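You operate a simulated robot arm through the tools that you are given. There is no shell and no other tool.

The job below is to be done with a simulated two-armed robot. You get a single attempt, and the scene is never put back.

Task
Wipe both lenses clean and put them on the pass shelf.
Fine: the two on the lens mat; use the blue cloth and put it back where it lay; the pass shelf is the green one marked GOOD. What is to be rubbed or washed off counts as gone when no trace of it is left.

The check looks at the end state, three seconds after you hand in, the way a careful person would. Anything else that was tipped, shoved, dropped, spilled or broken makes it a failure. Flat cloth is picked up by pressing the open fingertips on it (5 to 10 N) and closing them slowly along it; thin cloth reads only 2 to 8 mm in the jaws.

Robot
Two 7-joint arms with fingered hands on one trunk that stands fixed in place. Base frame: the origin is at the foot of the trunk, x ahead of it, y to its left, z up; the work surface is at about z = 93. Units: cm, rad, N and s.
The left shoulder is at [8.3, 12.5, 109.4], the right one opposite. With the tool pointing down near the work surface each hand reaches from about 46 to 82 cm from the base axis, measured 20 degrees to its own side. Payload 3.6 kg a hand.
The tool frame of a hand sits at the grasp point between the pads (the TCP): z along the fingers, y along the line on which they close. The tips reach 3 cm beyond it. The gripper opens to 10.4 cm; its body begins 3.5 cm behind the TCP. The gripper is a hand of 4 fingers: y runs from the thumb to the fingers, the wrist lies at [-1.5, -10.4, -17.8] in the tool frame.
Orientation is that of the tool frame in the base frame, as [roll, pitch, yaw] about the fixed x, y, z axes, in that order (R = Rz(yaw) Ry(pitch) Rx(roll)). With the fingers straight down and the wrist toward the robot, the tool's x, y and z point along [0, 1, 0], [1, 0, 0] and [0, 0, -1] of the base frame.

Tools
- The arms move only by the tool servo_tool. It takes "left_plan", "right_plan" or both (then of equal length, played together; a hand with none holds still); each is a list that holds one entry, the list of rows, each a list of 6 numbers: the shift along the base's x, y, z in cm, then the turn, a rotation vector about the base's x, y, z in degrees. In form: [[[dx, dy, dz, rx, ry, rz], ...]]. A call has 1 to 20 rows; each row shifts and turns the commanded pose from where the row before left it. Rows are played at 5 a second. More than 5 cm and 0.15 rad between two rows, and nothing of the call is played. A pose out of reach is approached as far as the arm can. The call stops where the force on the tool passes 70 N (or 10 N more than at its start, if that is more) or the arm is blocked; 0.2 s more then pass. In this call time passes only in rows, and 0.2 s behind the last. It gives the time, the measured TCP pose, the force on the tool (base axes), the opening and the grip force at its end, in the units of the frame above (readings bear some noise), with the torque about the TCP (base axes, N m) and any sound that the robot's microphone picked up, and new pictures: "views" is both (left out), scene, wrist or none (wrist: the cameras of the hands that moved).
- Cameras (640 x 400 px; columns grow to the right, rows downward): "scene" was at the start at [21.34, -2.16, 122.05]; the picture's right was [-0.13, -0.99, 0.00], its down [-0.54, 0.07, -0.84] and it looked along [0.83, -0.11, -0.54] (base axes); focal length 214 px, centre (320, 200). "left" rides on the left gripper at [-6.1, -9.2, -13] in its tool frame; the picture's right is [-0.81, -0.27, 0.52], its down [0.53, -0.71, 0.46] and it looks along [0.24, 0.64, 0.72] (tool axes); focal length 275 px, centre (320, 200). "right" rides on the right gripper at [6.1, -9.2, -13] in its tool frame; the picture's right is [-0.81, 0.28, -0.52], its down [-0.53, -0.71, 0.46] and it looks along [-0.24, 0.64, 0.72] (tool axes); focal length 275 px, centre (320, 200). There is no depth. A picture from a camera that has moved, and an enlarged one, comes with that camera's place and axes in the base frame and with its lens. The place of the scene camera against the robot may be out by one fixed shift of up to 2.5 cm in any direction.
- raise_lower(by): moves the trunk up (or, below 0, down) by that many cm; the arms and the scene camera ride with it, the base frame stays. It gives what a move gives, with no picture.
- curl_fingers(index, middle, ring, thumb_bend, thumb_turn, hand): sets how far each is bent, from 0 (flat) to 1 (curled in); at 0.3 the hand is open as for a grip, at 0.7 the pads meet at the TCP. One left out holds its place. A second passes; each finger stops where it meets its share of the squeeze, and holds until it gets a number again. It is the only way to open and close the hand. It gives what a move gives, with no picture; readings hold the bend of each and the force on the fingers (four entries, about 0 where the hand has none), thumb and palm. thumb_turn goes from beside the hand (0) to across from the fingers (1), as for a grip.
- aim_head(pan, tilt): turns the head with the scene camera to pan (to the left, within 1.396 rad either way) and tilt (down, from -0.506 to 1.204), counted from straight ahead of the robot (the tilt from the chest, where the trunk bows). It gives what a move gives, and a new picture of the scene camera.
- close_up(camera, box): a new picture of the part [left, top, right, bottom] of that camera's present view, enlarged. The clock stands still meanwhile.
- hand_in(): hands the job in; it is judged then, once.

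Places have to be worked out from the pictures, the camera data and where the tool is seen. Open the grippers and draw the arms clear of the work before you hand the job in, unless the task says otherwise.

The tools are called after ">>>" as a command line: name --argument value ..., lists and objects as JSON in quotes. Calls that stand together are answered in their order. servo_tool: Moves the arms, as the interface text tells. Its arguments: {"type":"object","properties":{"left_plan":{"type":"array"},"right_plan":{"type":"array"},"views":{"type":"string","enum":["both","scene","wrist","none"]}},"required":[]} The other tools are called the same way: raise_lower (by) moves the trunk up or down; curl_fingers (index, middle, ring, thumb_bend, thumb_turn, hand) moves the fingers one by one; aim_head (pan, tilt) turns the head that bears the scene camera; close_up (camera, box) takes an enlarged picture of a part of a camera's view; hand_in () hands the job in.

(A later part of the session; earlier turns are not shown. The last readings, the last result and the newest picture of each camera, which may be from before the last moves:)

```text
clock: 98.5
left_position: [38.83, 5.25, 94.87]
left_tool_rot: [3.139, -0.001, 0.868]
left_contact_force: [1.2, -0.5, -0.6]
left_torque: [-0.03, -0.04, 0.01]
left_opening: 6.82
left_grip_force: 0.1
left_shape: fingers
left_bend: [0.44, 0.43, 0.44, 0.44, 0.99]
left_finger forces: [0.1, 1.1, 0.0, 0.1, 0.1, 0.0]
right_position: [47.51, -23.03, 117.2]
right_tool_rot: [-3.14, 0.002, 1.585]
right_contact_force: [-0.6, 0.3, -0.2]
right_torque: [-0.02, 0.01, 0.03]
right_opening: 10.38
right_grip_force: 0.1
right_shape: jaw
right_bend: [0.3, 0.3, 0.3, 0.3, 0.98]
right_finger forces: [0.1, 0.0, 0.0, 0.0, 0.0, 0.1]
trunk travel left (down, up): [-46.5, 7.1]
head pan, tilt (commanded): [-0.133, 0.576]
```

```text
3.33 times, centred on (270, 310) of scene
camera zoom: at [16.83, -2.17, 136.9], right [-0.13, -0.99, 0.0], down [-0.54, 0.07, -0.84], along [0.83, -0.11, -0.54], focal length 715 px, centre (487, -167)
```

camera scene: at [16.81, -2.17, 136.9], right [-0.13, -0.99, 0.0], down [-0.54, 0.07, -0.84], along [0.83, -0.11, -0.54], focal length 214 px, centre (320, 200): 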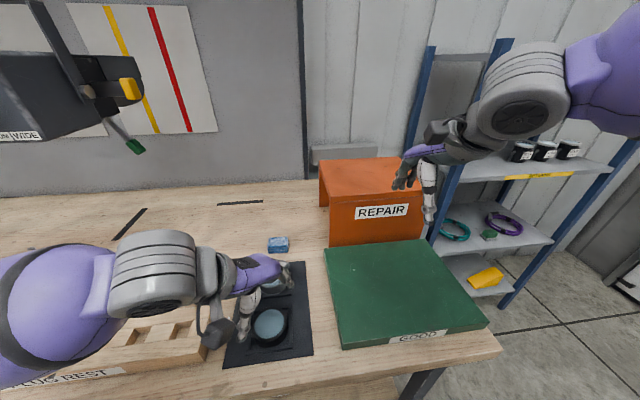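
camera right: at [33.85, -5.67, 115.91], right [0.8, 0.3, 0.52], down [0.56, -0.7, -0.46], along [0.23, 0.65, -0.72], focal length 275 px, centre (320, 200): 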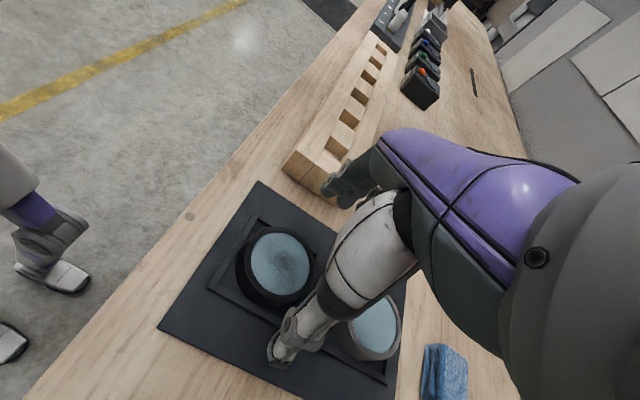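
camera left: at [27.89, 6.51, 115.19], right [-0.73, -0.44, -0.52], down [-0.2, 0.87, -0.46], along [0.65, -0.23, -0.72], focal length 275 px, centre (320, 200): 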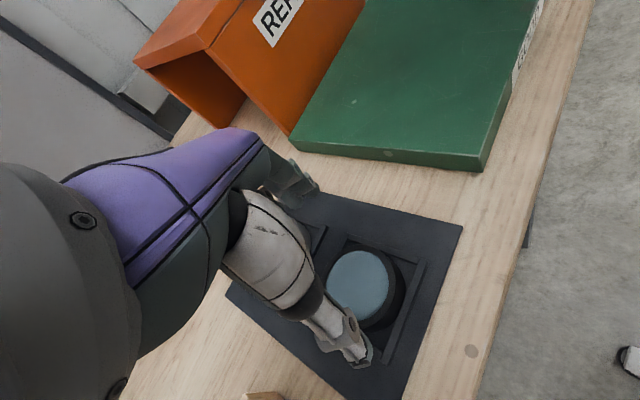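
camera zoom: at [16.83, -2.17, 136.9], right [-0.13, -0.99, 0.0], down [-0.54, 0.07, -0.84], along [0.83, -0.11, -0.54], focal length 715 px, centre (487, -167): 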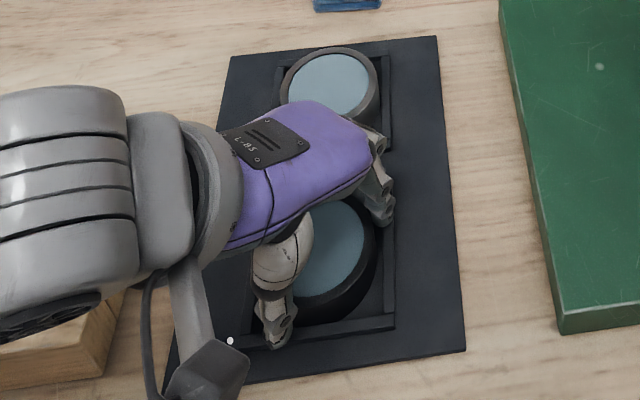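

The middle finger touches (1.1 N) but not yet the thumb. I close the thumb and remaining fingers further.

>>> curl_fingers --hand "left" --index 0.46 --middle 0.44 --ring 0.47 --thumb_bend 0.48

>>> curl_fingers --hand "left" --index 0.51 --middle 0.51 --ring 0.53 --thumb_bend 0.52

>>> close_up --camera "scene" --box '[220, 250, 320, 370]'

>>> close_up --camera "left" --box '[200, 160, 440, 400]'

```text
clock: 99.5
left_position: [38.78, 5.23, 94.89]
left_tool_rot: [3.138, 0.001, 0.868]
left_contact_force: [1.6, -0.2, 0.5]
left_torque: [-0.03, -0.01, -0.01]
left_opening: 6.34
left_grip_force: 1.8
left_shape: fingers
left_bend: [0.45, 0.43, 0.45, 0.46, 0.99]
left_finger forces: [0.4, 1.1, 1.2, 0.0, 1.6, 0.0]
right_position: [47.37, -23.12, 117.22]
right_tool_rot: [-3.14, 0.002, 1.583]
right_contact_force: [-0.4, 0.5, -1.0]
right_torque: [-0.01, 0.03, -0.01]
right_opening: 10.39
right_grip_force: 0.1
right_shape: jaw
right_bend: [0.3, 0.3, 0.3, 0.3, 0.98]
right_finger forces: [0.1, 0.1, 0.0, 0.0, 0.0, 0.1]
trunk travel left (down, up): [-46.5, 7.1]
head pan, tilt (commanded): [-0.133, 0.576]
```

```text
clock: 100.5
left_position: [38.96, 5.21, 94.84]
left_tool_rot: [3.138, 0.001, 0.869]
left_contact_force: [7.3, -5.9, 1.7]
left_torque: [-0.17, -0.26, -0.16]
left_opening: 6.12
left_grip_force: 8.6
left_shape: fingers
left_bend: [0.47, 0.46, 0.47, 0.47, 1.0]
left_finger forces: [2.7, 5.7, 4.7, 0.1, 4.4, 0.1]
right_position: [47.49, -23.28, 117.27]
right_tool_rot: [3.14, 0.002, 1.585]
right_contact_force: [-0.1, 0.2, 0.6]
right_torque: [-0.03, 0.0, -0.02]
right_opening: 10.37
right_grip_force: 0.2
right_shape: jaw
right_bend: [0.3, 0.3, 0.3, 0.3, 0.98]
right_finger forces: [0.1, 0.0, 0.0, 0.0, 0.1, 0.0]
trunk travel left (down, up): [-46.5, 7.1]
head pan, tilt (commanded): [-0.133, 0.576]
```

```text
3.33 times, centred on (270, 310) of scene
camera zoom: at [16.9, -2.24, 136.89], right [-0.13, -0.99, 0.0], down [-0.54, 0.07, -0.84], along [0.83, -0.11, -0.54], focal length 715 px, centre (487, -167)
```

zoom: 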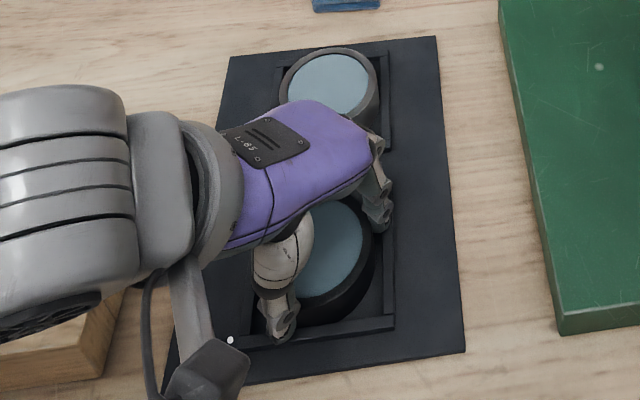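

```text
1.67 times, centred on (320, 280) of left
camera zoom: at [27.8, 6.4, 107.95], right [-0.73, -0.44, -0.52], down [-0.2, 0.87, -0.46], along [0.65, -0.23, -0.72], focal length 459 px, centre (320, 67)
```

zoom: 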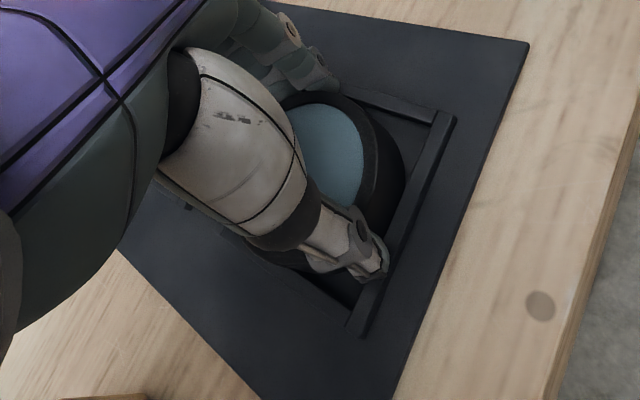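

The fingers push the lens against its nest rail (net force about 9 N along the grip line) while the thumb carries less. I nudge the hand 0.2 cm toward the finger side to balance the grip.

>>> servo_tool --left_plan '[[[0.08, -0.07, 0, 0, 0, 0], [0.08, -0.07, 0, 0, 0, 0]]]' --views "none"

```text
clock: 101.1
left_position: [39.02, 5.21, 94.89]
left_tool_rot: [3.14, 0.0, 0.869]
left_contact_force: [4.0, -1.1, 3.0]
left_torque: [-0.06, -0.17, -0.08]
left_opening: 6.1
left_grip_force: 7.9
left_shape: fingers
left_bend: [0.48, 0.46, 0.48, 0.47, 1.0]
left_finger forces: [1.9, 4.5, 3.9, 0.0, 5.7, 0.0]
right_position: [47.49, -23.13, 117.21]
right_tool_rot: [-3.141, 0.001, 1.585]
right_contact_force: [0.5, 0.4, -0.6]
right_torque: [0.01, -0.02, -0.01]
right_opening: 10.39
right_grip_force: 0.0
right_shape: jaw
right_bend: [0.3, 0.3, 0.3, 0.3, 0.98]
right_finger forces: [0.0, 0.0, 0.1, 0.1, 0.0, 0.1]
trunk travel left (down, up): [-46.5, 7.1]
head pan, tilt (commanded): [-0.133, 0.576]
```

Better balanced. A bit more of the same, then a firmer squeeze.

>>> servo_tool --left_plan '[[[0.1, -0.05, 0, 0, 0, 0]]]' --views "none"

>>> curl_fingers --hand "left" --index 0.57 --middle 0.55 --ring 0.57 --thumb_bend 0.6

>>> close_up --camera "left" --box '[200, 160, 440, 400]'

```text
clock: 101.5
left_position: [39.03, 5.05, 94.84]
left_tool_rot: [3.14, 0.001, 0.868]
left_contact_force: [2.3, 0.1, 4.0]
left_torque: [-0.05, -0.15, -0.05]
left_opening: 6.11
left_grip_force: 8.2
left_shape: fingers
left_bend: [0.48, 0.46, 0.48, 0.46, 0.99]
left_finger forces: [1.5, 4.0, 3.5, 0.0, 6.4, 0.0]
right_position: [47.36, -23.15, 117.17]
right_tool_rot: [3.139, 0.0, 1.585]
right_contact_force: [0.5, -0.6, 0.2]
right_torque: [-0.01, 0.03, 0.05]
right_opening: 10.36
right_grip_force: 0.1
right_shape: jaw
right_bend: [0.3, 0.3, 0.3, 0.3, 0.98]
right_finger forces: [0.0, 0.1, 0.0, 0.0, 0.0, 0.0]
trunk travel left (down, up): [-46.5, 7.1]
head pan, tilt (commanded): [-0.133, 0.576]
```

```text
clock: 102.5
left_position: [39.07, 5.04, 94.91]
left_tool_rot: [3.137, 0.002, 0.869]
left_contact_force: [5.0, -3.6, 1.2]
left_torque: [-0.17, -0.2, -0.14]
left_opening: 5.88
left_grip_force: 14.3
left_shape: fingers
left_bend: [0.5, 0.48, 0.49, 0.48, 0.99]
left_finger forces: [4.1, 7.1, 5.7, 0.1, 11.4, 0.0]
right_position: [47.41, -23.11, 117.26]
right_tool_rot: [3.14, 0.003, 1.587]
right_contact_force: [0.8, -0.1, 0.5]
right_torque: [-0.01, -0.01, 0.01]
right_opening: 10.37
right_grip_force: 0.0
right_shape: jaw
right_bend: [0.3, 0.3, 0.3, 0.3, 0.98]
right_finger forces: [0.0, 0.0, 0.0, 0.0, 0.0, 0.1]
trunk travel left (down, up): [-46.5, 7.1]
head pan, tilt (commanded): [-0.133, 0.576]
```

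```text
1.67 times, centred on (320, 280) of left
camera zoom: at [27.95, 6.23, 107.93], right [-0.73, -0.44, -0.52], down [-0.2, 0.87, -0.46], along [0.65, -0.23, -0.72], focal length 459 px, centre (320, 67)
```

zoom: 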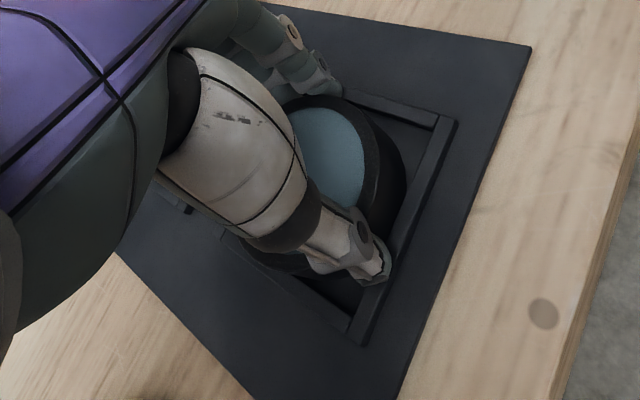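

Grip is 14 N. I lift slowly by half a centimetre and check how the lens comes along.

>>> servo_tool --left_plan '[[[0, 0, 0.2, 0, 0, 0], [0, 0, 0.3, 0, 0, 0], [0, 0, 0.5, 0, 0, 0]]]' --views "none"

>>> close_up --camera "left" --box '[200, 160, 440, 400]'

>>> close_up --camera "scene" --box '[220, 250, 320, 370]'

```text
clock: 103.3
left_position: [38.84, 5.15, 95.81]
left_tool_rot: [3.14, 0.0, 0.87]
left_contact_force: [0.6, -0.6, -1.9]
left_torque: [-0.01, 0.02, 0.01]
left_opening: 5.88
left_grip_force: 13.5
left_shape: fingers
left_bend: [0.5, 0.49, 0.5, 0.48, 0.99]
left_finger forces: [3.3, 6.0, 4.6, 0.1, 13.5, 0.0]
right_position: [47.31, -23.08, 117.21]
right_tool_rot: [3.14, 0.002, 1.585]
right_contact_force: [0.1, -1.1, 0.1]
right_torque: [0.02, -0.02, 0.01]
right_opening: 10.37
right_grip_force: 0.1
right_shape: jaw
right_bend: [0.3, 0.3, 0.3, 0.3, 0.98]
right_finger forces: [0.0, 0.1, 0.1, 0.0, 0.0, 0.0]
trunk travel left (down, up): [-46.5, 7.1]
head pan, tilt (commanded): [-0.133, 0.576]
```

```text
1.67 times, centred on (320, 280) of left
camera zoom: at [27.92, 6.29, 108.95], right [-0.73, -0.44, -0.52], down [-0.2, 0.87, -0.46], along [0.65, -0.23, -0.72], focal length 459 px, centre (320, 67)
```

zoom: 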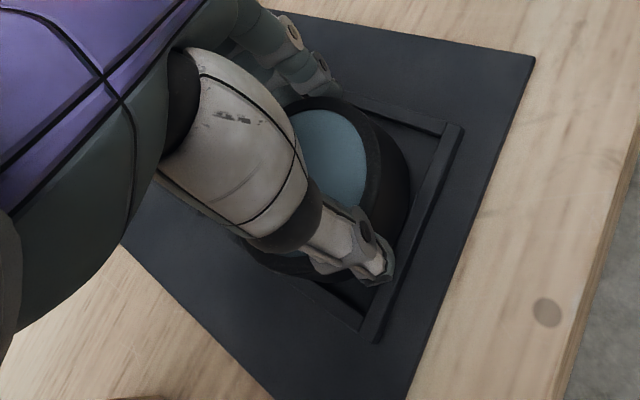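

```text
3.33 times, centred on (270, 310) of scene
camera zoom: at [16.77, -2.15, 136.91], right [-0.13, -0.99, 0.0], down [-0.54, 0.07, -0.84], along [0.83, -0.11, -0.54], focal length 715 px, centre (487, -167)
```

zoom: 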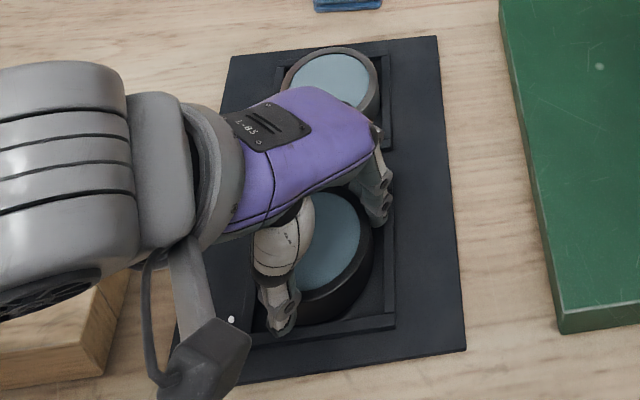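

The lens came free cleanly (about 2 N of weight, sideways force gone). I lift it well clear, and at the same time draw the right hand further to the right and up to make room over the shelf.

>>> servo_tool --left_plan '[[[0, 0, 1, 0, 0, 0], [0, 0, 1.5, 0, 0, 0], [0, 0, 1.5, 0, 0, 0], [0, 0, 1.5, 0, 0, 0]]]' --right_plan '[[[0, -2, 1.5, 0, 0, 0], [0, -2, 1.5, 0, 0, 0], [0, -2, 1.5, 0, 0, 0], [0, -2, 1.5, 0, 0, 0]]]' --views "both"

>>> close_up --camera "scene" --box '[220, 230, 320, 370]'

```text
clock: 104.3
left_position: [39.01, 5.11, 101.27]
left_tool_rot: [3.139, -0.001, 0.867]
left_contact_force: [0.2, -0.5, -2.1]
left_torque: [0.03, 0.0, -0.03]
left_opening: 5.87
left_grip_force: 13.3
left_shape: fingers
left_bend: [0.5, 0.49, 0.5, 0.48, 0.99]
left_finger forces: [3.4, 6.0, 4.6, 0.0, 13.6, 0.0]
right_position: [47.19, -31.3, 122.95]
right_tool_rot: [-3.14, 0.004, 1.584]
right_contact_force: [-0.6, 0.0, 0.4]
right_torque: [-0.01, -0.04, -0.01]
right_opening: 10.37
right_grip_force: 0.0
right_shape: jaw
right_bend: [0.3, 0.3, 0.3, 0.3, 0.98]
right_finger forces: [0.0, 0.0, 0.1, 0.1, 0.0, 0.0]
trunk travel left (down, up): [-46.5, 7.1]
head pan, tilt (commanded): [-0.133, 0.576]
camera scene: at [16.81, -2.19, 136.9], right [-0.13, -0.99, 0.0], down [-0.54, 0.07, -0.84], along [0.83, -0.11, -0.54], focal length 214 px, centre (320, 200)
camera right: at [38.04, -25.37, 136.06], right [0.29, -0.81, 0.52], down [-0.71, -0.54, -0.45], along [0.65, -0.24, -0.72], focal length 275 px, centre (320, 200)
camera left: at [27.93, 6.27, 114.43], right [-0.73, -0.44, -0.52], down [-0.2, 0.87, -0.46], along [0.65, -0.23, -0.72], focal length 275 px, centre (320, 200)
```

scene: 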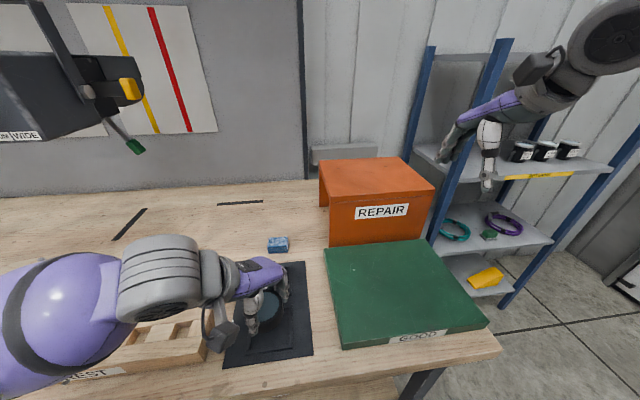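
right: 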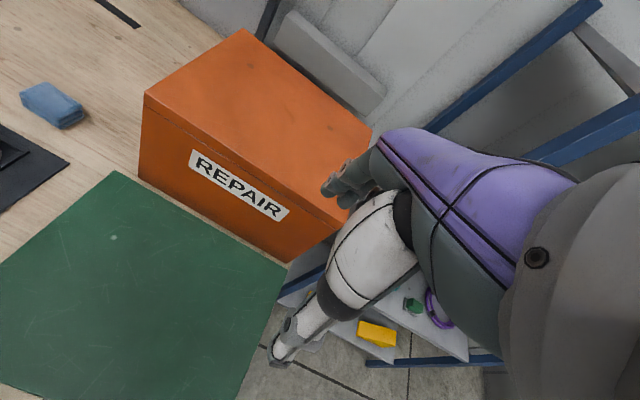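
left: 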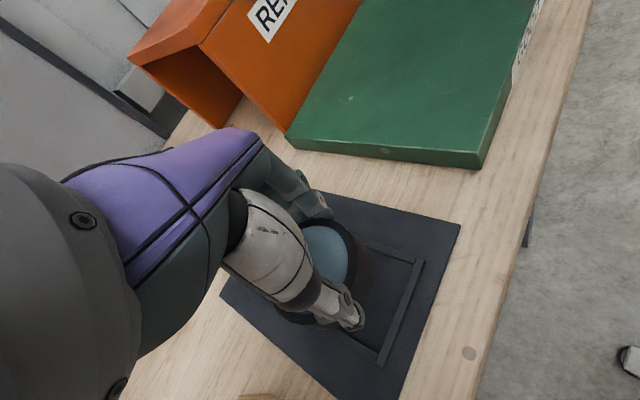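

```text
2.86 times, centred on (270, 300) of scene
camera zoom: at [16.81, -2.19, 136.9], right [-0.13, -0.99, 0.0], down [-0.54, 0.07, -0.84], along [0.83, -0.11, -0.54], focal length 613 px, centre (463, -86)
```

zoom: 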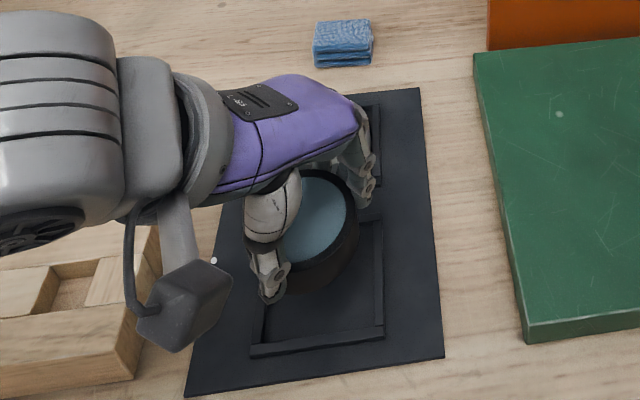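

The lens hangs level in the grip. I carry it to the right over the GOOD shelf at the same height.

>>> servo_tool --left_plan '[[[1.0, -2.5, 0, 0, 0, 0], [1.0, -3.0, 0, 0, 0, 0], [1.0, -3.0, 0, 0, 0, 0], [1.0, -3.0, 0, 0, 0, 0], [1.0, -3.0, 0, 0, 0, 0], [1.0, -2.7, 0, 0, 0, 0], [0, -2.5, 0, 0, 0, 0]]]' --views "both"

>>> close_up --camera "scene" --box '[280, 220, 440, 360]'

```text
clock: 105.9
left_position: [45.13, -14.61, 101.32]
left_tool_rot: [3.14, -0.001, 0.87]
left_contact_force: [0.2, -0.4, -2.2]
left_torque: [-0.01, 0.02, 0.03]
left_opening: 5.84
left_grip_force: 13.7
left_shape: fingers
left_bend: [0.5, 0.49, 0.51, 0.48, 0.99]
left_finger forces: [3.4, 5.8, 4.7, 0.0, 13.1, 0.0]
right_position: [47.23, -31.36, 123.02]
right_tool_rot: [-3.141, 0.002, 1.585]
right_contact_force: [-0.2, -0.6, 0.7]
right_torque: [0.01, 0.01, -0.01]
right_opening: 10.38
right_grip_force: 0.1
right_shape: jaw
right_bend: [0.3, 0.3, 0.3, 0.3, 0.98]
right_finger forces: [0.0, 0.1, 0.1, 0.0, 0.1, 0.1]
trunk travel left (down, up): [-46.5, 7.1]
head pan, tilt (commanded): [-0.133, 0.576]
camera scene: at [16.82, -2.24, 136.9], right [-0.13, -0.99, 0.0], down [-0.54, 0.07, -0.84], along [0.83, -0.11, -0.54], focal length 214 px, centre (320, 200)
camera left: at [34.07, -13.47, 114.41], right [-0.73, -0.44, -0.52], down [-0.2, 0.87, -0.46], along [0.65, -0.23, -0.72], focal length 275 px, centre (320, 200)
```

scene: 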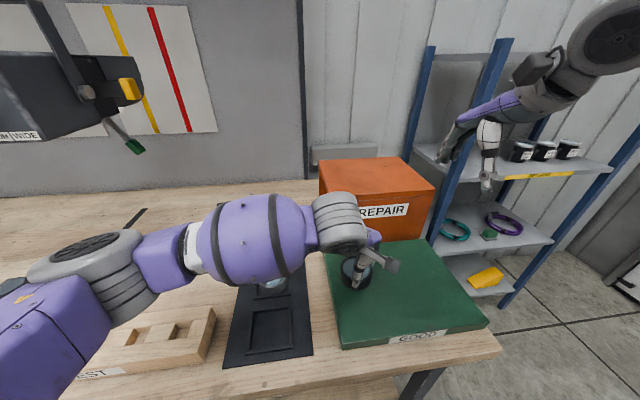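
left: 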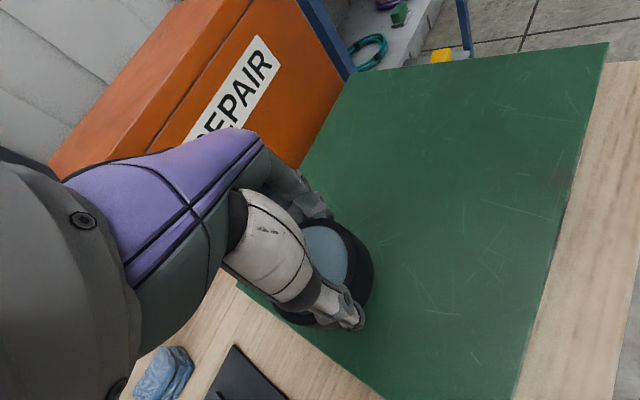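

```text
2.86 times, centred on (360, 290) of scene
camera zoom: at [16.82, -2.24, 136.9], right [-0.13, -0.99, 0.0], down [-0.54, 0.07, -0.84], along [0.83, -0.11, -0.54], focal length 613 px, centre (206, -57)
```

zoom: 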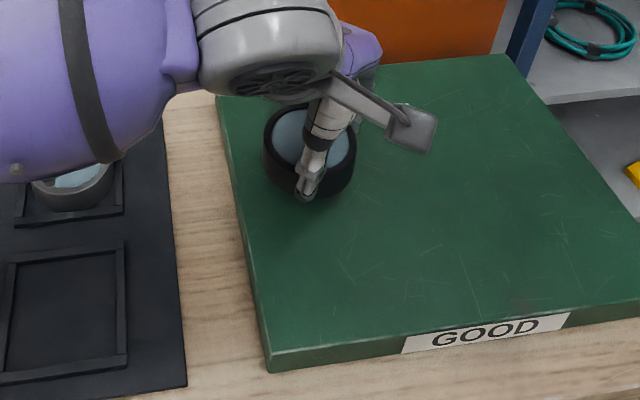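

The left arm reaches nicely; the lens is above the shelf with a good margin from its left edge. I move 1 cm further in and lower.

>>> servo_tool --left_plan '[[[0, -0.5, -1.2, 0, 0, 0], [0, -0.5, -1.2, 0, 0, 0], [0, 0, -0.8, 0, 0, 0], [0, 0, -0.4, 0, 0, 0]]]' --views "none"

>>> close_up --camera "scene" --box '[310, 230, 400, 310]'

>>> close_up --camera "left" --box '[220, 180, 460, 400]'

```text
clock: 106.9
left_position: [45.02, -15.59, 97.57]
left_tool_rot: [3.137, 0.001, 0.867]
left_contact_force: [0.0, -0.4, -1.6]
left_torque: [-0.04, 0.01, -0.04]
left_opening: 5.86
left_grip_force: 13.8
left_shape: fingers
left_bend: [0.5, 0.49, 0.5, 0.48, 0.99]
left_finger forces: [3.5, 5.9, 4.8, 0.0, 13.0, 0.1]
right_position: [47.38, -31.19, 123.03]
right_tool_rot: [3.141, 0.002, 1.586]
right_contact_force: [0.0, -0.4, -0.3]
right_torque: [-0.02, 0.01, 0.03]
right_opening: 10.38
right_grip_force: 0.0
right_shape: jaw
right_bend: [0.3, 0.3, 0.3, 0.3, 0.98]
right_finger forces: [0.0, 0.0, 0.0, 0.0, 0.1, 0.0]
trunk travel left (down, up): [-46.5, 7.1]
head pan, tilt (commanded): [-0.133, 0.576]
```

```text
5.00 times, centred on (355, 270) of scene
camera zoom: at [16.83, -2.17, 136.9], right [-0.13, -0.99, 0.0], down [-0.54, 0.07, -0.84], along [0.83, -0.11, -0.54], focal length 1072 px, centre (145, -150)
```

zoom: 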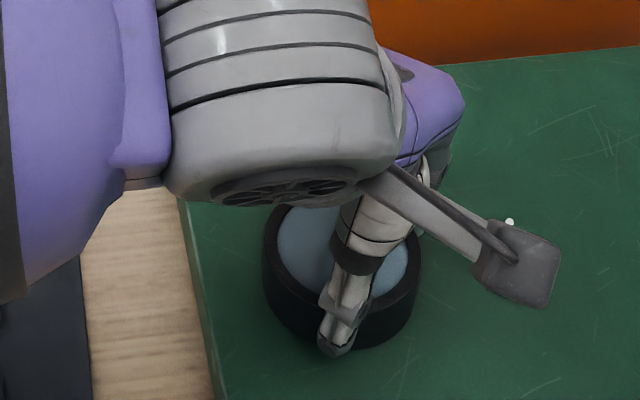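

```text
1.82 times, centred on (340, 290) of left
camera zoom: at [33.92, -14.43, 110.74], right [-0.73, -0.44, -0.52], down [-0.2, 0.87, -0.46], along [0.65, -0.23, -0.72], focal length 500 px, centre (284, 36)
```

zoom: 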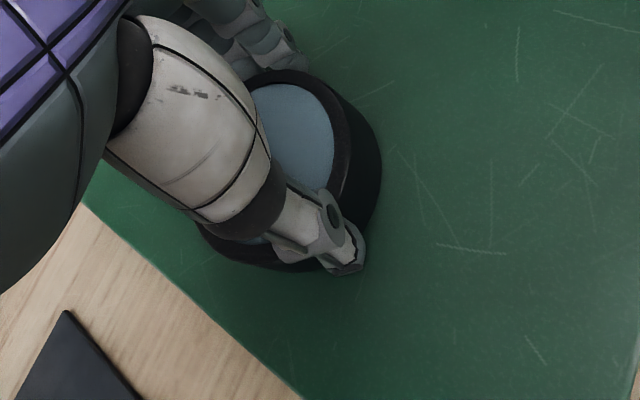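

Still free (weight only) at z≈97.6. I lower in 0.15 cm steps until the shelf takes the lens.

>>> servo_tool --left_plan '[[[0, 0, -0.15, 0, 0, 0], [0, 0, -0.15, 0, 0, 0]]]' --views "none"

```text
clock: 107.5
left_position: [44.98, -15.6, 97.48]
left_tool_rot: [3.138, 0.0, 0.869]
left_contact_force: [0.1, -1.0, -0.9]
left_torque: [-0.01, -0.01, -0.01]
left_opening: 5.87
left_grip_force: 13.8
left_shape: fingers
left_bend: [0.5, 0.49, 0.5, 0.48, 0.99]
left_finger forces: [3.6, 5.9, 4.9, 0.0, 13.2, 0.0]
right_position: [47.38, -31.3, 123.1]
right_tool_rot: [3.14, 0.001, 1.585]
right_contact_force: [-0.3, -0.2, 0.8]
right_torque: [-0.01, -0.03, 0.0]
right_opening: 10.36
right_grip_force: 0.1
right_shape: jaw
right_bend: [0.3, 0.3, 0.3, 0.3, 0.98]
right_finger forces: [0.1, 0.0, 0.1, 0.0, 0.1, 0.1]
trunk travel left (down, up): [-46.5, 7.1]
head pan, tilt (commanded): [-0.133, 0.576]
```

>>> servo_tool --left_plan '[[[0, 0, -0.15, 0, 0, 0], [0, 0, -0.1, 0, 0, 0]]]' --views "none"

```text
clock: 108.1
left_position: [45.04, -15.57, 97.34]
left_tool_rot: [3.135, -0.001, 0.869]
left_contact_force: [-0.9, 0.8, 8.3]
left_torque: [0.05, -0.12, 0.0]
left_opening: 5.86
left_grip_force: 14.0
left_shape: fingers
left_bend: [0.51, 0.49, 0.5, 0.48, 0.99]
left_finger forces: [3.4, 6.0, 5.0, 0.1, 13.8, 0.0]
right_position: [47.28, -31.34, 122.97]
right_tool_rot: [3.139, 0.004, 1.586]
right_contact_force: [0.1, -0.3, 0.0]
right_torque: [-0.01, -0.02, 0.03]
right_opening: 10.4
right_grip_force: 0.0
right_shape: jaw
right_bend: [0.3, 0.3, 0.3, 0.3, 0.98]
right_finger forces: [0.1, 0.0, 0.1, 0.0, 0.0, 0.0]
trunk travel left (down, up): [-46.5, 7.1]
head pan, tilt (commanded): [-0.133, 0.576]
```

The lens is on the shelf (8 N). I ease up slightly and open the fingers gently.

>>> servo_tool --left_plan '[[[0, 0, 0.07, 0, 0, 0]]]' --views "none"

>>> curl_fingers --hand "left" --index 0.46 --middle 0.45 --ring 0.46 --thumb_bend 0.46

>>> curl_fingers --hand "left" --index 0.38 --middle 0.38 --ring 0.38 --thumb_bend 0.38

>>> curl_fingers --hand "left" --index 0.3 --middle 0.3 --ring 0.3 --thumb_bend 0.3

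>>> close_up --camera "left" --box '[220, 180, 460, 400]'

```text
clock: 108.5
left_position: [45.1, -15.68, 97.45]
left_tool_rot: [3.136, -0.002, 0.869]
left_contact_force: [1.3, -0.7, 8.9]
left_torque: [0.0, -0.15, 0.04]
left_opening: 5.83
left_grip_force: 14.4
left_shape: fingers
left_bend: [0.51, 0.49, 0.5, 0.48, 0.99]
left_finger forces: [3.4, 6.5, 5.4, 0.1, 13.2, 0.0]
right_position: [47.3, -31.35, 123.1]
right_tool_rot: [3.139, 0.003, 1.585]
right_contact_force: [0.0, 0.3, 0.7]
right_torque: [-0.02, 0.01, -0.01]
right_opening: 10.38
right_grip_force: 0.0
right_shape: jaw
right_bend: [0.3, 0.3, 0.3, 0.3, 0.98]
right_finger forces: [0.0, 0.1, 0.1, 0.1, 0.0, 0.0]
trunk travel left (down, up): [-46.5, 7.1]
head pan, tilt (commanded): [-0.133, 0.576]
```

```text
clock: 109.5
left_position: [45.07, -15.52, 97.24]
left_tool_rot: [3.14, 0.0, 0.87]
left_contact_force: [-0.3, -0.1, -1.8]
left_torque: [-0.03, -0.02, 0.0]
left_opening: 6.42
left_grip_force: 1.0
left_shape: fingers
left_bend: [0.46, 0.44, 0.46, 0.45, 0.99]
left_finger forces: [0.0, 0.8, 0.2, 0.0, 1.2, 0.0]
right_position: [47.32, -31.42, 123.04]
right_tool_rot: [-3.141, 0.001, 1.585]
right_contact_force: [-0.2, -0.7, 0.1]
right_torque: [0.01, -0.06, 0.01]
right_opening: 10.36
right_grip_force: 0.0
right_shape: jaw
right_bend: [0.3, 0.3, 0.3, 0.3, 0.98]
right_finger forces: [0.0, 0.0, 0.0, 0.0, 0.0, 0.1]
trunk travel left (down, up): [-46.5, 7.1]
head pan, tilt (commanded): [-0.133, 0.576]
```

```text
clock: 110.5
left_position: [45.02, -15.72, 97.2]
left_tool_rot: [3.139, -0.001, 0.867]
left_contact_force: [-0.2, -0.7, -0.9]
left_torque: [0.0, -0.01, -0.01]
left_opening: 8.25
left_grip_force: 0.1
left_shape: fingers
left_bend: [0.38, 0.38, 0.38, 0.38, 0.99]
left_finger forces: [0.0, 0.1, 0.0, 0.0, 0.0, 0.0]
right_position: [47.18, -31.3, 123.02]
right_tool_rot: [3.14, 0.003, 1.586]
right_contact_force: [0.0, 1.4, 0.2]
right_torque: [-0.03, -0.01, -0.03]
right_opening: 10.37
right_grip_force: 0.0
right_shape: jaw
right_bend: [0.3, 0.3, 0.3, 0.3, 0.98]
right_finger forces: [0.0, 0.0, 0.0, 0.0, 0.0, 0.1]
trunk travel left (down, up): [-46.5, 7.1]
head pan, tilt (commanded): [-0.133, 0.576]
```

```text
clock: 111.5
left_position: [45.13, -15.56, 97.35]
left_tool_rot: [3.139, -0.001, 0.869]
left_contact_force: [-0.3, 0.4, 1.1]
left_torque: [0.02, -0.02, -0.03]
left_opening: 10.28
left_grip_force: 0.1
left_shape: fingers
left_bend: [0.3, 0.3, 0.3, 0.3, 0.98]
left_finger forces: [0.0, 0.0, 0.1, 0.1, 0.0, 0.0]
right_position: [47.3, -31.3, 122.97]
right_tool_rot: [3.141, 0.002, 1.585]
right_contact_force: [0.1, -0.3, 0.0]
right_torque: [-0.02, 0.01, 0.03]
right_opening: 10.38
right_grip_force: 0.1
right_shape: jaw
right_bend: [0.3, 0.3, 0.3, 0.3, 0.98]
right_finger forces: [0.1, 0.0, 0.1, 0.0, 0.1, 0.0]
trunk travel left (down, up): [-46.5, 7.1]
head pan, tilt (commanded): [-0.133, 0.576]
```

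```text
1.82 times, centred on (340, 290) of left
camera zoom: at [33.92, -14.43, 110.31], right [-0.73, -0.44, -0.52], down [-0.2, 0.87, -0.46], along [0.65, -0.23, -0.72], focal length 500 px, centre (284, 36)
```

zoom: 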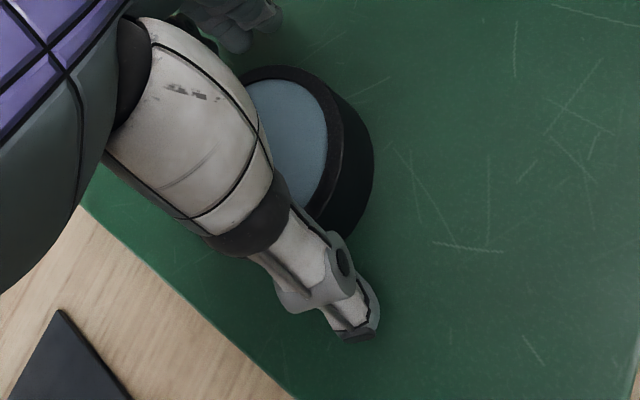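

Lens B stands released on the shelf. I lift the left hand straight up and also draw the right hand further away, then look.

>>> servo_tool --left_plan '[[[0, 0, 1.0, 0, 0, 0], [0, 0, 1.5, 0, 0, 0], [0, 0, 2, 0, 0, 0], [0, 0, 2.5, 0, 0, 0]]]' --right_plan '[[[-1, -1.5, 0.7, 0, 0, 0], [-1, -1.5, 0.7, 0, 0, 0], [-1, -1.5, 0.7, 0, 0, 0], [-1, -1.5, 0.7, 0, 0, 0]]]' --views "both"

>>> close_up --camera "scene" --box '[310, 220, 420, 340]'

```text
clock: 112.5
left_position: [44.97, -15.48, 104.3]
left_tool_rot: [3.141, 0.0, 0.87]
left_contact_force: [-0.6, 0.4, 0.2]
left_torque: [0.01, -0.02, 0.0]
left_opening: 10.27
left_grip_force: 0.1
left_shape: fingers
left_bend: [0.3, 0.3, 0.3, 0.3, 0.98]
left_finger forces: [0.0, 0.0, 0.0, 0.0, 0.1, 0.0]
right_position: [43.2, -37.26, 125.89]
right_tool_rot: [3.138, 0.0, 1.584]
right_contact_force: [-0.6, 0.8, -0.1]
right_torque: [-0.03, 0.0, -0.01]
right_opening: 10.39
right_grip_force: 0.1
right_shape: jaw
right_bend: [0.3, 0.3, 0.3, 0.3, 0.98]
right_finger forces: [0.0, 0.0, 0.0, 0.0, 0.1, 0.0]
trunk travel left (down, up): [-46.5, 7.1]
head pan, tilt (commanded): [-0.133, 0.576]
camera scene: at [16.78, -2.2, 136.91], right [-0.13, -0.99, 0.0], down [-0.54, 0.07, -0.84], along [0.83, -0.11, -0.54], focal length 214 px, centre (320, 200)
camera right: at [33.99, -31.27, 138.94], right [0.29, -0.81, 0.52], down [-0.71, -0.54, -0.46], along [0.65, -0.24, -0.72], focal length 275 px, centre (320, 200)
camera left: at [33.9, -14.43, 117.35], right [-0.73, -0.44, -0.52], down [-0.2, 0.87, -0.46], along [0.65, -0.23, -0.72], focal length 275 px, centre (320, 200)
```

scene: 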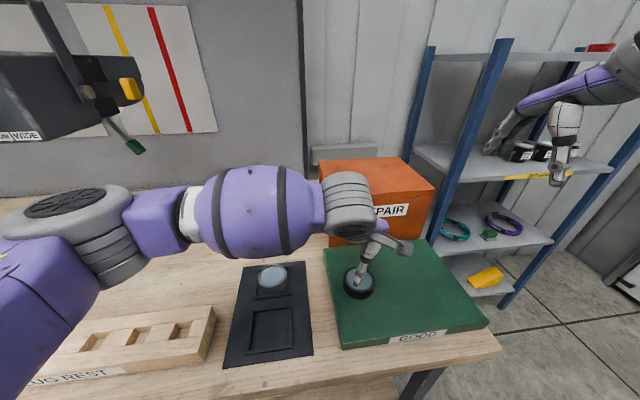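
right: 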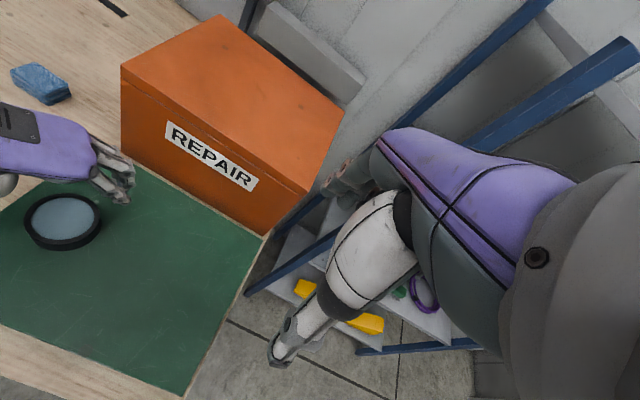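
left: 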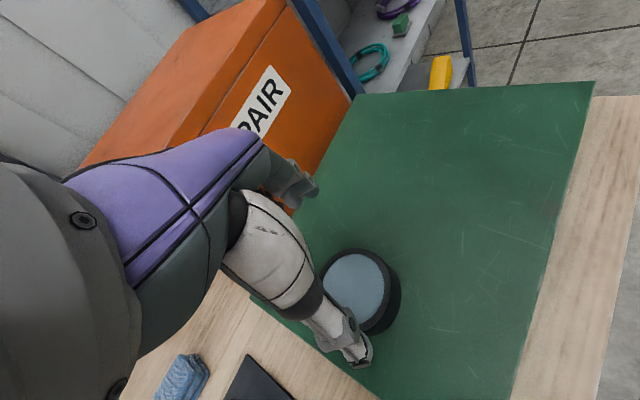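

```text
3.33 times, centred on (365, 280) of scene
camera zoom: at [16.78, -2.2, 136.91], right [-0.13, -0.99, 0.0], down [-0.54, 0.07, -0.84], along [0.83, -0.11, -0.54], focal length 715 px, centre (170, -67)
```

zoom: 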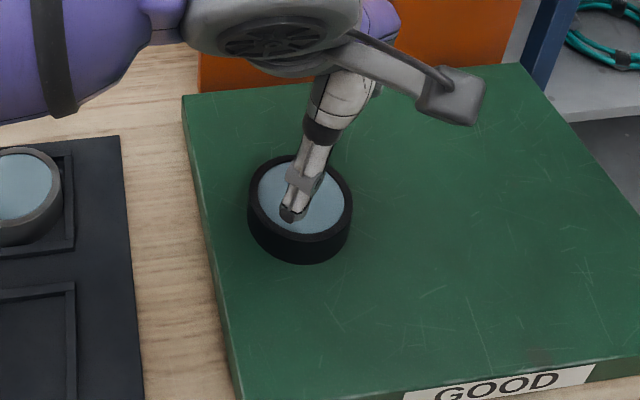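

Lens B sits flat on the GOOD shelf. Now the left hand goes over lens A.

>>> servo_tool --left_plan '[[[0.8, 3.2, 0, 0, 0, 0], [1, 3.5, 0, 0, 0, 0], [1, 3.5, 0, 0, 0, 0], [1, 3.5, 0, 0, 0, 0], [1, 3.5, -0.5, 0, 0, 0], [1.1, 3.4, -1, 0, 0, 0]]]' --views "both"

>>> close_up --camera "left" --box '[240, 160, 480, 400]'

>>> close_up --camera "scene" --box '[220, 220, 320, 320]'

```text
clock: 113.9
left_position: [50.93, 4.99, 102.48]
left_tool_rot: [3.138, 0.002, 0.869]
left_contact_force: [0.5, 0.4, -0.2]
left_torque: [-0.02, -0.02, -0.01]
left_opening: 10.29
left_grip_force: 0.0
left_shape: fingers
left_bend: [0.3, 0.3, 0.3, 0.3, 0.98]
left_finger forces: [0.1, 0.0, 0.1, 0.1, 0.0, 0.1]
right_position: [43.33, -37.04, 125.9]
right_tool_rot: [3.14, 0.004, 1.584]
right_contact_force: [0.9, 0.5, 0.1]
right_torque: [0.0, 0.0, 0.01]
right_opening: 10.36
right_grip_force: 0.0
right_shape: jaw
right_bend: [0.3, 0.3, 0.3, 0.3, 0.98]
right_finger forces: [0.0, 0.1, 0.0, 0.0, 0.1, 0.0]
trunk travel left (down, up): [-46.5, 7.1]
head pan, tilt (commanded): [-0.133, 0.576]
camera scene: at [16.82, -2.1, 136.9], right [-0.13, -0.99, 0.0], down [-0.54, 0.07, -0.84], along [0.83, -0.11, -0.54], focal length 214 px, centre (320, 200)
camera left: at [39.81, 6.23, 115.65], right [-0.73, -0.44, -0.52], down [-0.2, 0.87, -0.46], along [0.65, -0.23, -0.72], focal length 275 px, centre (320, 200)
```

scene: 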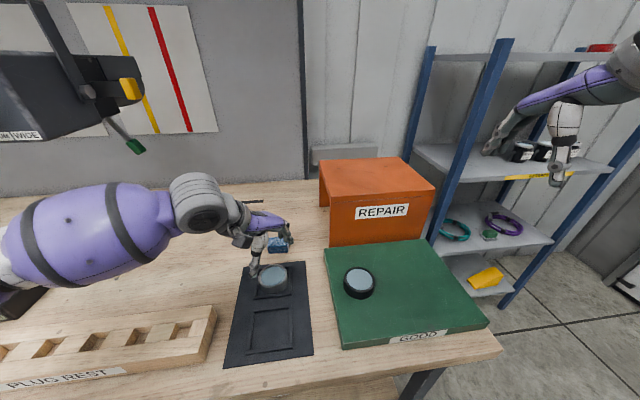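
left: 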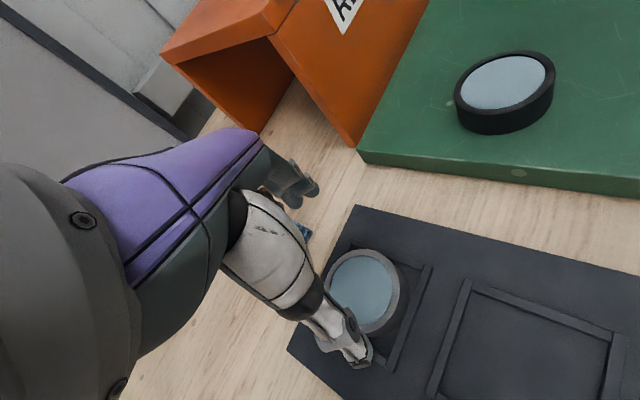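

```text
1.67 times, centred on (360, 280) of left
camera zoom: at [39.81, 6.23, 115.65], right [-0.73, -0.44, -0.52], down [-0.2, 0.87, -0.46], along [0.65, -0.23, -0.72], focal length 459 px, centre (253, 67)
```

zoom: 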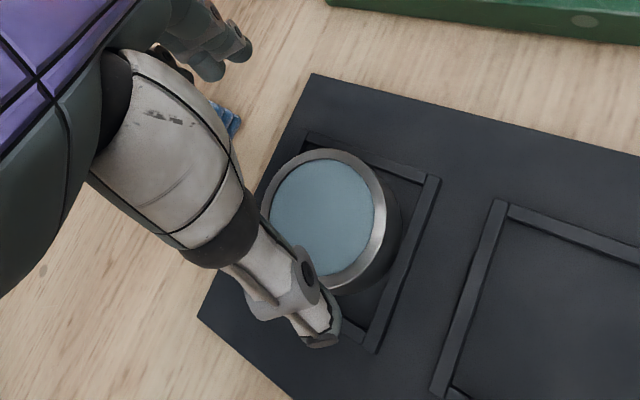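

```text
4.00 times, centred on (270, 270) of scene
camera zoom: at [16.82, -2.1, 136.9], right [-0.13, -0.99, 0.0], down [-0.54, 0.07, -0.84], along [0.83, -0.11, -0.54], focal length 858 px, centre (520, -80)
```

zoom: 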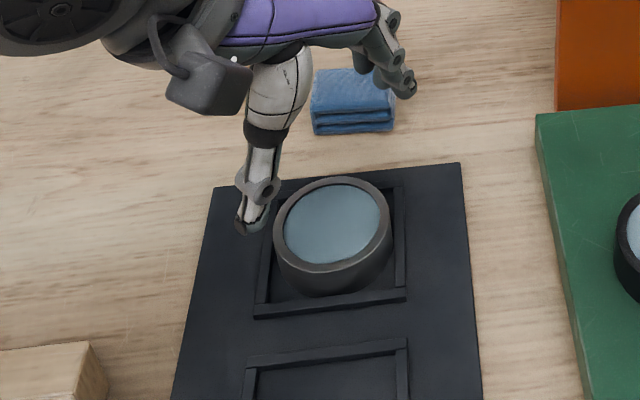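

Lens A relative to the TCP is (-0.05, +0.87); I shift (-0.2, +0.05) so thumb and fingers close evenly, then descend as before.

>>> servo_tool --left_plan '[[[-0.2, 0.05, -1.5, 0, 0, 0], [0, 0, -1.5, 0, 0, 0], [0, 0, -1.5, 0, 0, 0], [0, 0, -1.0, 0, 0, 0]]]' --views "none"

>>> close_up --camera "scene" --box '[220, 220, 320, 320]'

>>> close_up --camera "left" --box '[220, 160, 460, 400]'

```text
clock: 114.9
left_position: [50.53, 5.01, 97.15]
left_tool_rot: [3.138, 0.001, 0.868]
left_contact_force: [-1.0, 0.7, 0.3]
left_torque: [-0.03, -0.02, -0.02]
left_opening: 10.27
left_grip_force: 0.1
left_shape: fingers
left_bend: [0.3, 0.3, 0.3, 0.3, 0.98]
left_finger forces: [0.0, 0.0, 0.1, 0.0, 0.1, 0.1]
right_position: [43.28, -37.17, 125.95]
right_tool_rot: [3.141, 0.003, 1.586]
right_contact_force: [-0.1, 0.4, -0.6]
right_torque: [0.02, 0.01, -0.01]
right_opening: 10.4
right_grip_force: 0.0
right_shape: jaw
right_bend: [0.3, 0.3, 0.3, 0.3, 0.98]
right_finger forces: [0.1, 0.0, 0.0, 0.0, 0.0, 0.0]
trunk travel left (down, up): [-46.5, 7.1]
head pan, tilt (commanded): [-0.133, 0.576]
```

```text
4.00 times, centred on (270, 270) of scene
camera zoom: at [16.82, -2.17, 136.9], right [-0.13, -0.99, 0.0], down [-0.54, 0.07, -0.84], along [0.83, -0.11, -0.54], focal length 858 px, centre (520, -80)
```

zoom: 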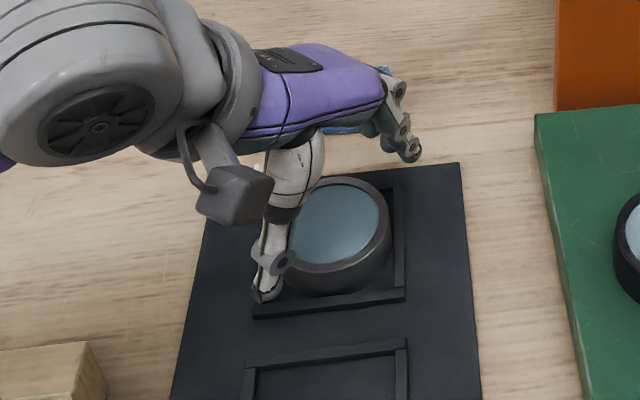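

```text
1.67 times, centred on (340, 280) of left
camera zoom: at [39.49, 6.2, 110.26], right [-0.73, -0.44, -0.52], down [-0.2, 0.87, -0.46], along [0.65, -0.23, -0.72], focal length 459 px, centre (287, 67)
```

zoom: 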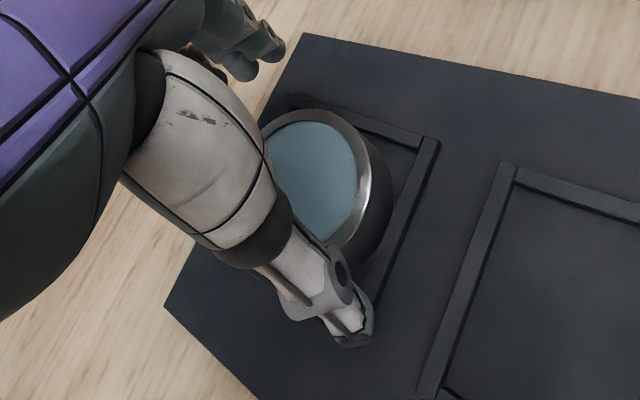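

All clear. I descend the remaining 2.3 cm and start closing.

>>> servo_tool --left_plan '[[[0.1, 0, -1.0, 0, 0, 0], [0, 0, -0.8, 0, 0, 0], [0, 0, -0.5, 0, 0, 0]]]' --views "none"

>>> curl_fingers --hand "left" --index 0.4 --middle 0.4 --ring 0.4 --thumb_bend 0.4

>>> curl_fingers --hand "left" --index 0.45 --middle 0.44 --ring 0.45 --thumb_bend 0.46

>>> close_up --camera "scene" --box '[220, 220, 320, 320]'

```text
clock: 115.7
left_position: [50.81, 5.15, 94.82]
left_tool_rot: [3.139, 0.002, 0.87]
left_contact_force: [0.5, -0.9, 0.0]
left_torque: [-0.01, 0.03, 0.0]
left_opening: 10.27
left_grip_force: 0.1
left_shape: fingers
left_bend: [0.3, 0.3, 0.3, 0.3, 0.98]
left_finger forces: [0.0, 0.0, 0.0, 0.1, 0.1, 0.0]
right_position: [43.35, -37.28, 125.86]
right_tool_rot: [3.141, 0.002, 1.585]
right_contact_force: [-0.5, -0.4, 0.3]
right_torque: [0.01, 0.03, -0.03]
right_opening: 10.39
right_grip_force: 0.1
right_shape: jaw
right_bend: [0.3, 0.3, 0.3, 0.3, 0.98]
right_finger forces: [0.0, 0.0, 0.0, 0.0, 0.1, 0.0]
trunk travel left (down, up): [-46.5, 7.1]
head pan, tilt (commanded): [-0.133, 0.576]
```

```text
clock: 116.7
left_position: [50.7, 5.1, 94.88]
left_tool_rot: [3.138, 0.0, 0.869]
left_contact_force: [-0.3, -0.1, -0.6]
left_torque: [0.03, 0.01, 0.02]
left_opening: 7.84
left_grip_force: 0.1
left_shape: fingers
left_bend: [0.4, 0.4, 0.4, 0.4, 0.99]
left_finger forces: [0.0, 0.0, 0.1, 0.0, 0.1, 0.0]
right_position: [43.41, -37.24, 125.85]
right_tool_rot: [3.139, 0.002, 1.586]
right_contact_force: [0.1, -0.9, -0.5]
right_torque: [0.0, 0.03, -0.02]
right_opening: 10.37
right_grip_force: 0.0
right_shape: jaw
right_bend: [0.3, 0.3, 0.3, 0.3, 0.98]
right_finger forces: [0.0, 0.0, 0.0, 0.1, 0.0, 0.0]
trunk travel left (down, up): [-46.5, 7.1]
head pan, tilt (commanded): [-0.133, 0.576]
```

```text
clock: 117.7
left_position: [50.82, 5.06, 94.83]
left_tool_rot: [3.137, 0.001, 0.869]
left_contact_force: [-0.6, 0.5, 0.1]
left_torque: [0.03, 0.01, 0.03]
left_opening: 6.61
left_grip_force: 1.4
left_shape: fingers
left_bend: [0.45, 0.43, 0.45, 0.44, 0.99]
left_finger forces: [0.1, 0.6, 0.0, 0.0, 1.3, 0.0]
right_position: [43.31, -37.15, 125.9]
right_tool_rot: [3.14, 0.002, 1.586]
right_contact_force: [0.3, 0.0, 0.2]
right_torque: [0.02, 0.01, -0.01]
right_opening: 10.38
right_grip_force: 0.1
right_shape: jaw
right_bend: [0.3, 0.3, 0.3, 0.3, 0.98]
right_finger forces: [0.0, 0.0, 0.0, 0.0, 0.0, 0.0]
trunk travel left (down, up): [-46.5, 7.1]
head pan, tilt (commanded): [-0.133, 0.576]
```

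```text
4.00 times, centred on (270, 270) of scene
camera zoom: at [16.81, -2.16, 136.9], right [-0.13, -0.99, 0.0], down [-0.54, 0.07, -0.84], along [0.83, -0.11, -0.54], focal length 858 px, centre (520, -80)
```

zoom: 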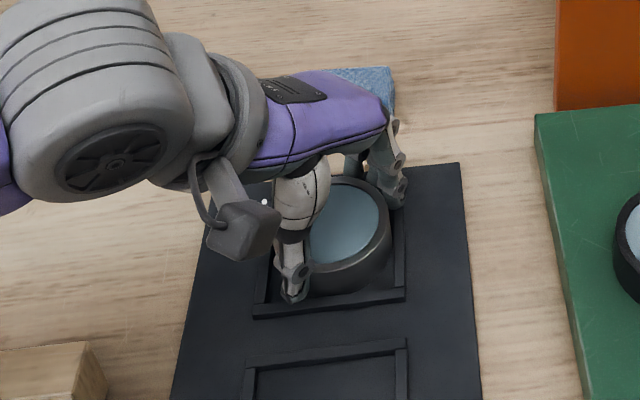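

Thumb and middle finger meet the lens together this time. I close the rest and squeeze in two steps.

>>> curl_fingers --hand "left" --index 0.49 --middle 0.47 --ring 0.49 --thumb_bend 0.5

>>> curl_fingers --hand "left" --index 0.57 --middle 0.55 --ring 0.57 --thumb_bend 0.6

```text
clock: 118.7
left_position: [50.75, 5.08, 94.94]
left_tool_rot: [3.138, 0.0, 0.868]
left_contact_force: [1.2, -0.9, 1.1]
left_torque: [-0.04, -0.02, -0.01]
left_opening: 6.4
left_grip_force: 5.0
left_shape: fingers
left_bend: [0.46, 0.45, 0.47, 0.45, 0.99]
left_finger forces: [1.9, 2.2, 1.2, 0.0, 4.3, 0.0]
right_position: [43.44, -37.06, 125.82]
right_tool_rot: [3.139, 0.001, 1.585]
right_contact_force: [0.3, -0.3, -0.1]
right_torque: [0.0, -0.02, -0.03]
right_opening: 10.39
right_grip_force: 0.2
right_shape: jaw
right_bend: [0.3, 0.3, 0.3, 0.3, 0.98]
right_finger forces: [0.1, 0.1, 0.1, 0.1, 0.0, 0.1]
trunk travel left (down, up): [-46.5, 7.1]
head pan, tilt (commanded): [-0.133, 0.576]
```

```text
clock: 119.7
left_position: [50.85, 5.0, 94.99]
left_tool_rot: [3.14, 0.001, 0.869]
left_contact_force: [3.9, -1.3, 2.5]
left_torque: [-0.09, -0.18, -0.04]
left_opening: 6.18
left_grip_force: 14.4
left_shape: fingers
left_bend: [0.49, 0.48, 0.51, 0.46, 0.99]
left_finger forces: [4.7, 6.7, 4.6, 0.0, 12.7, 0.1]
right_position: [43.31, -37.15, 125.93]
right_tool_rot: [3.14, 0.003, 1.585]
right_contact_force: [-0.8, 0.2, -0.2]
right_torque: [-0.01, -0.02, 0.01]
right_opening: 10.38
right_grip_force: 0.1
right_shape: jaw
right_bend: [0.3, 0.3, 0.3, 0.3, 0.98]
right_finger forces: [0.0, 0.0, 0.1, 0.0, 0.1, 0.0]
trunk travel left (down, up): [-46.5, 7.1]
head pan, tilt (commanded): [-0.133, 0.576]
```

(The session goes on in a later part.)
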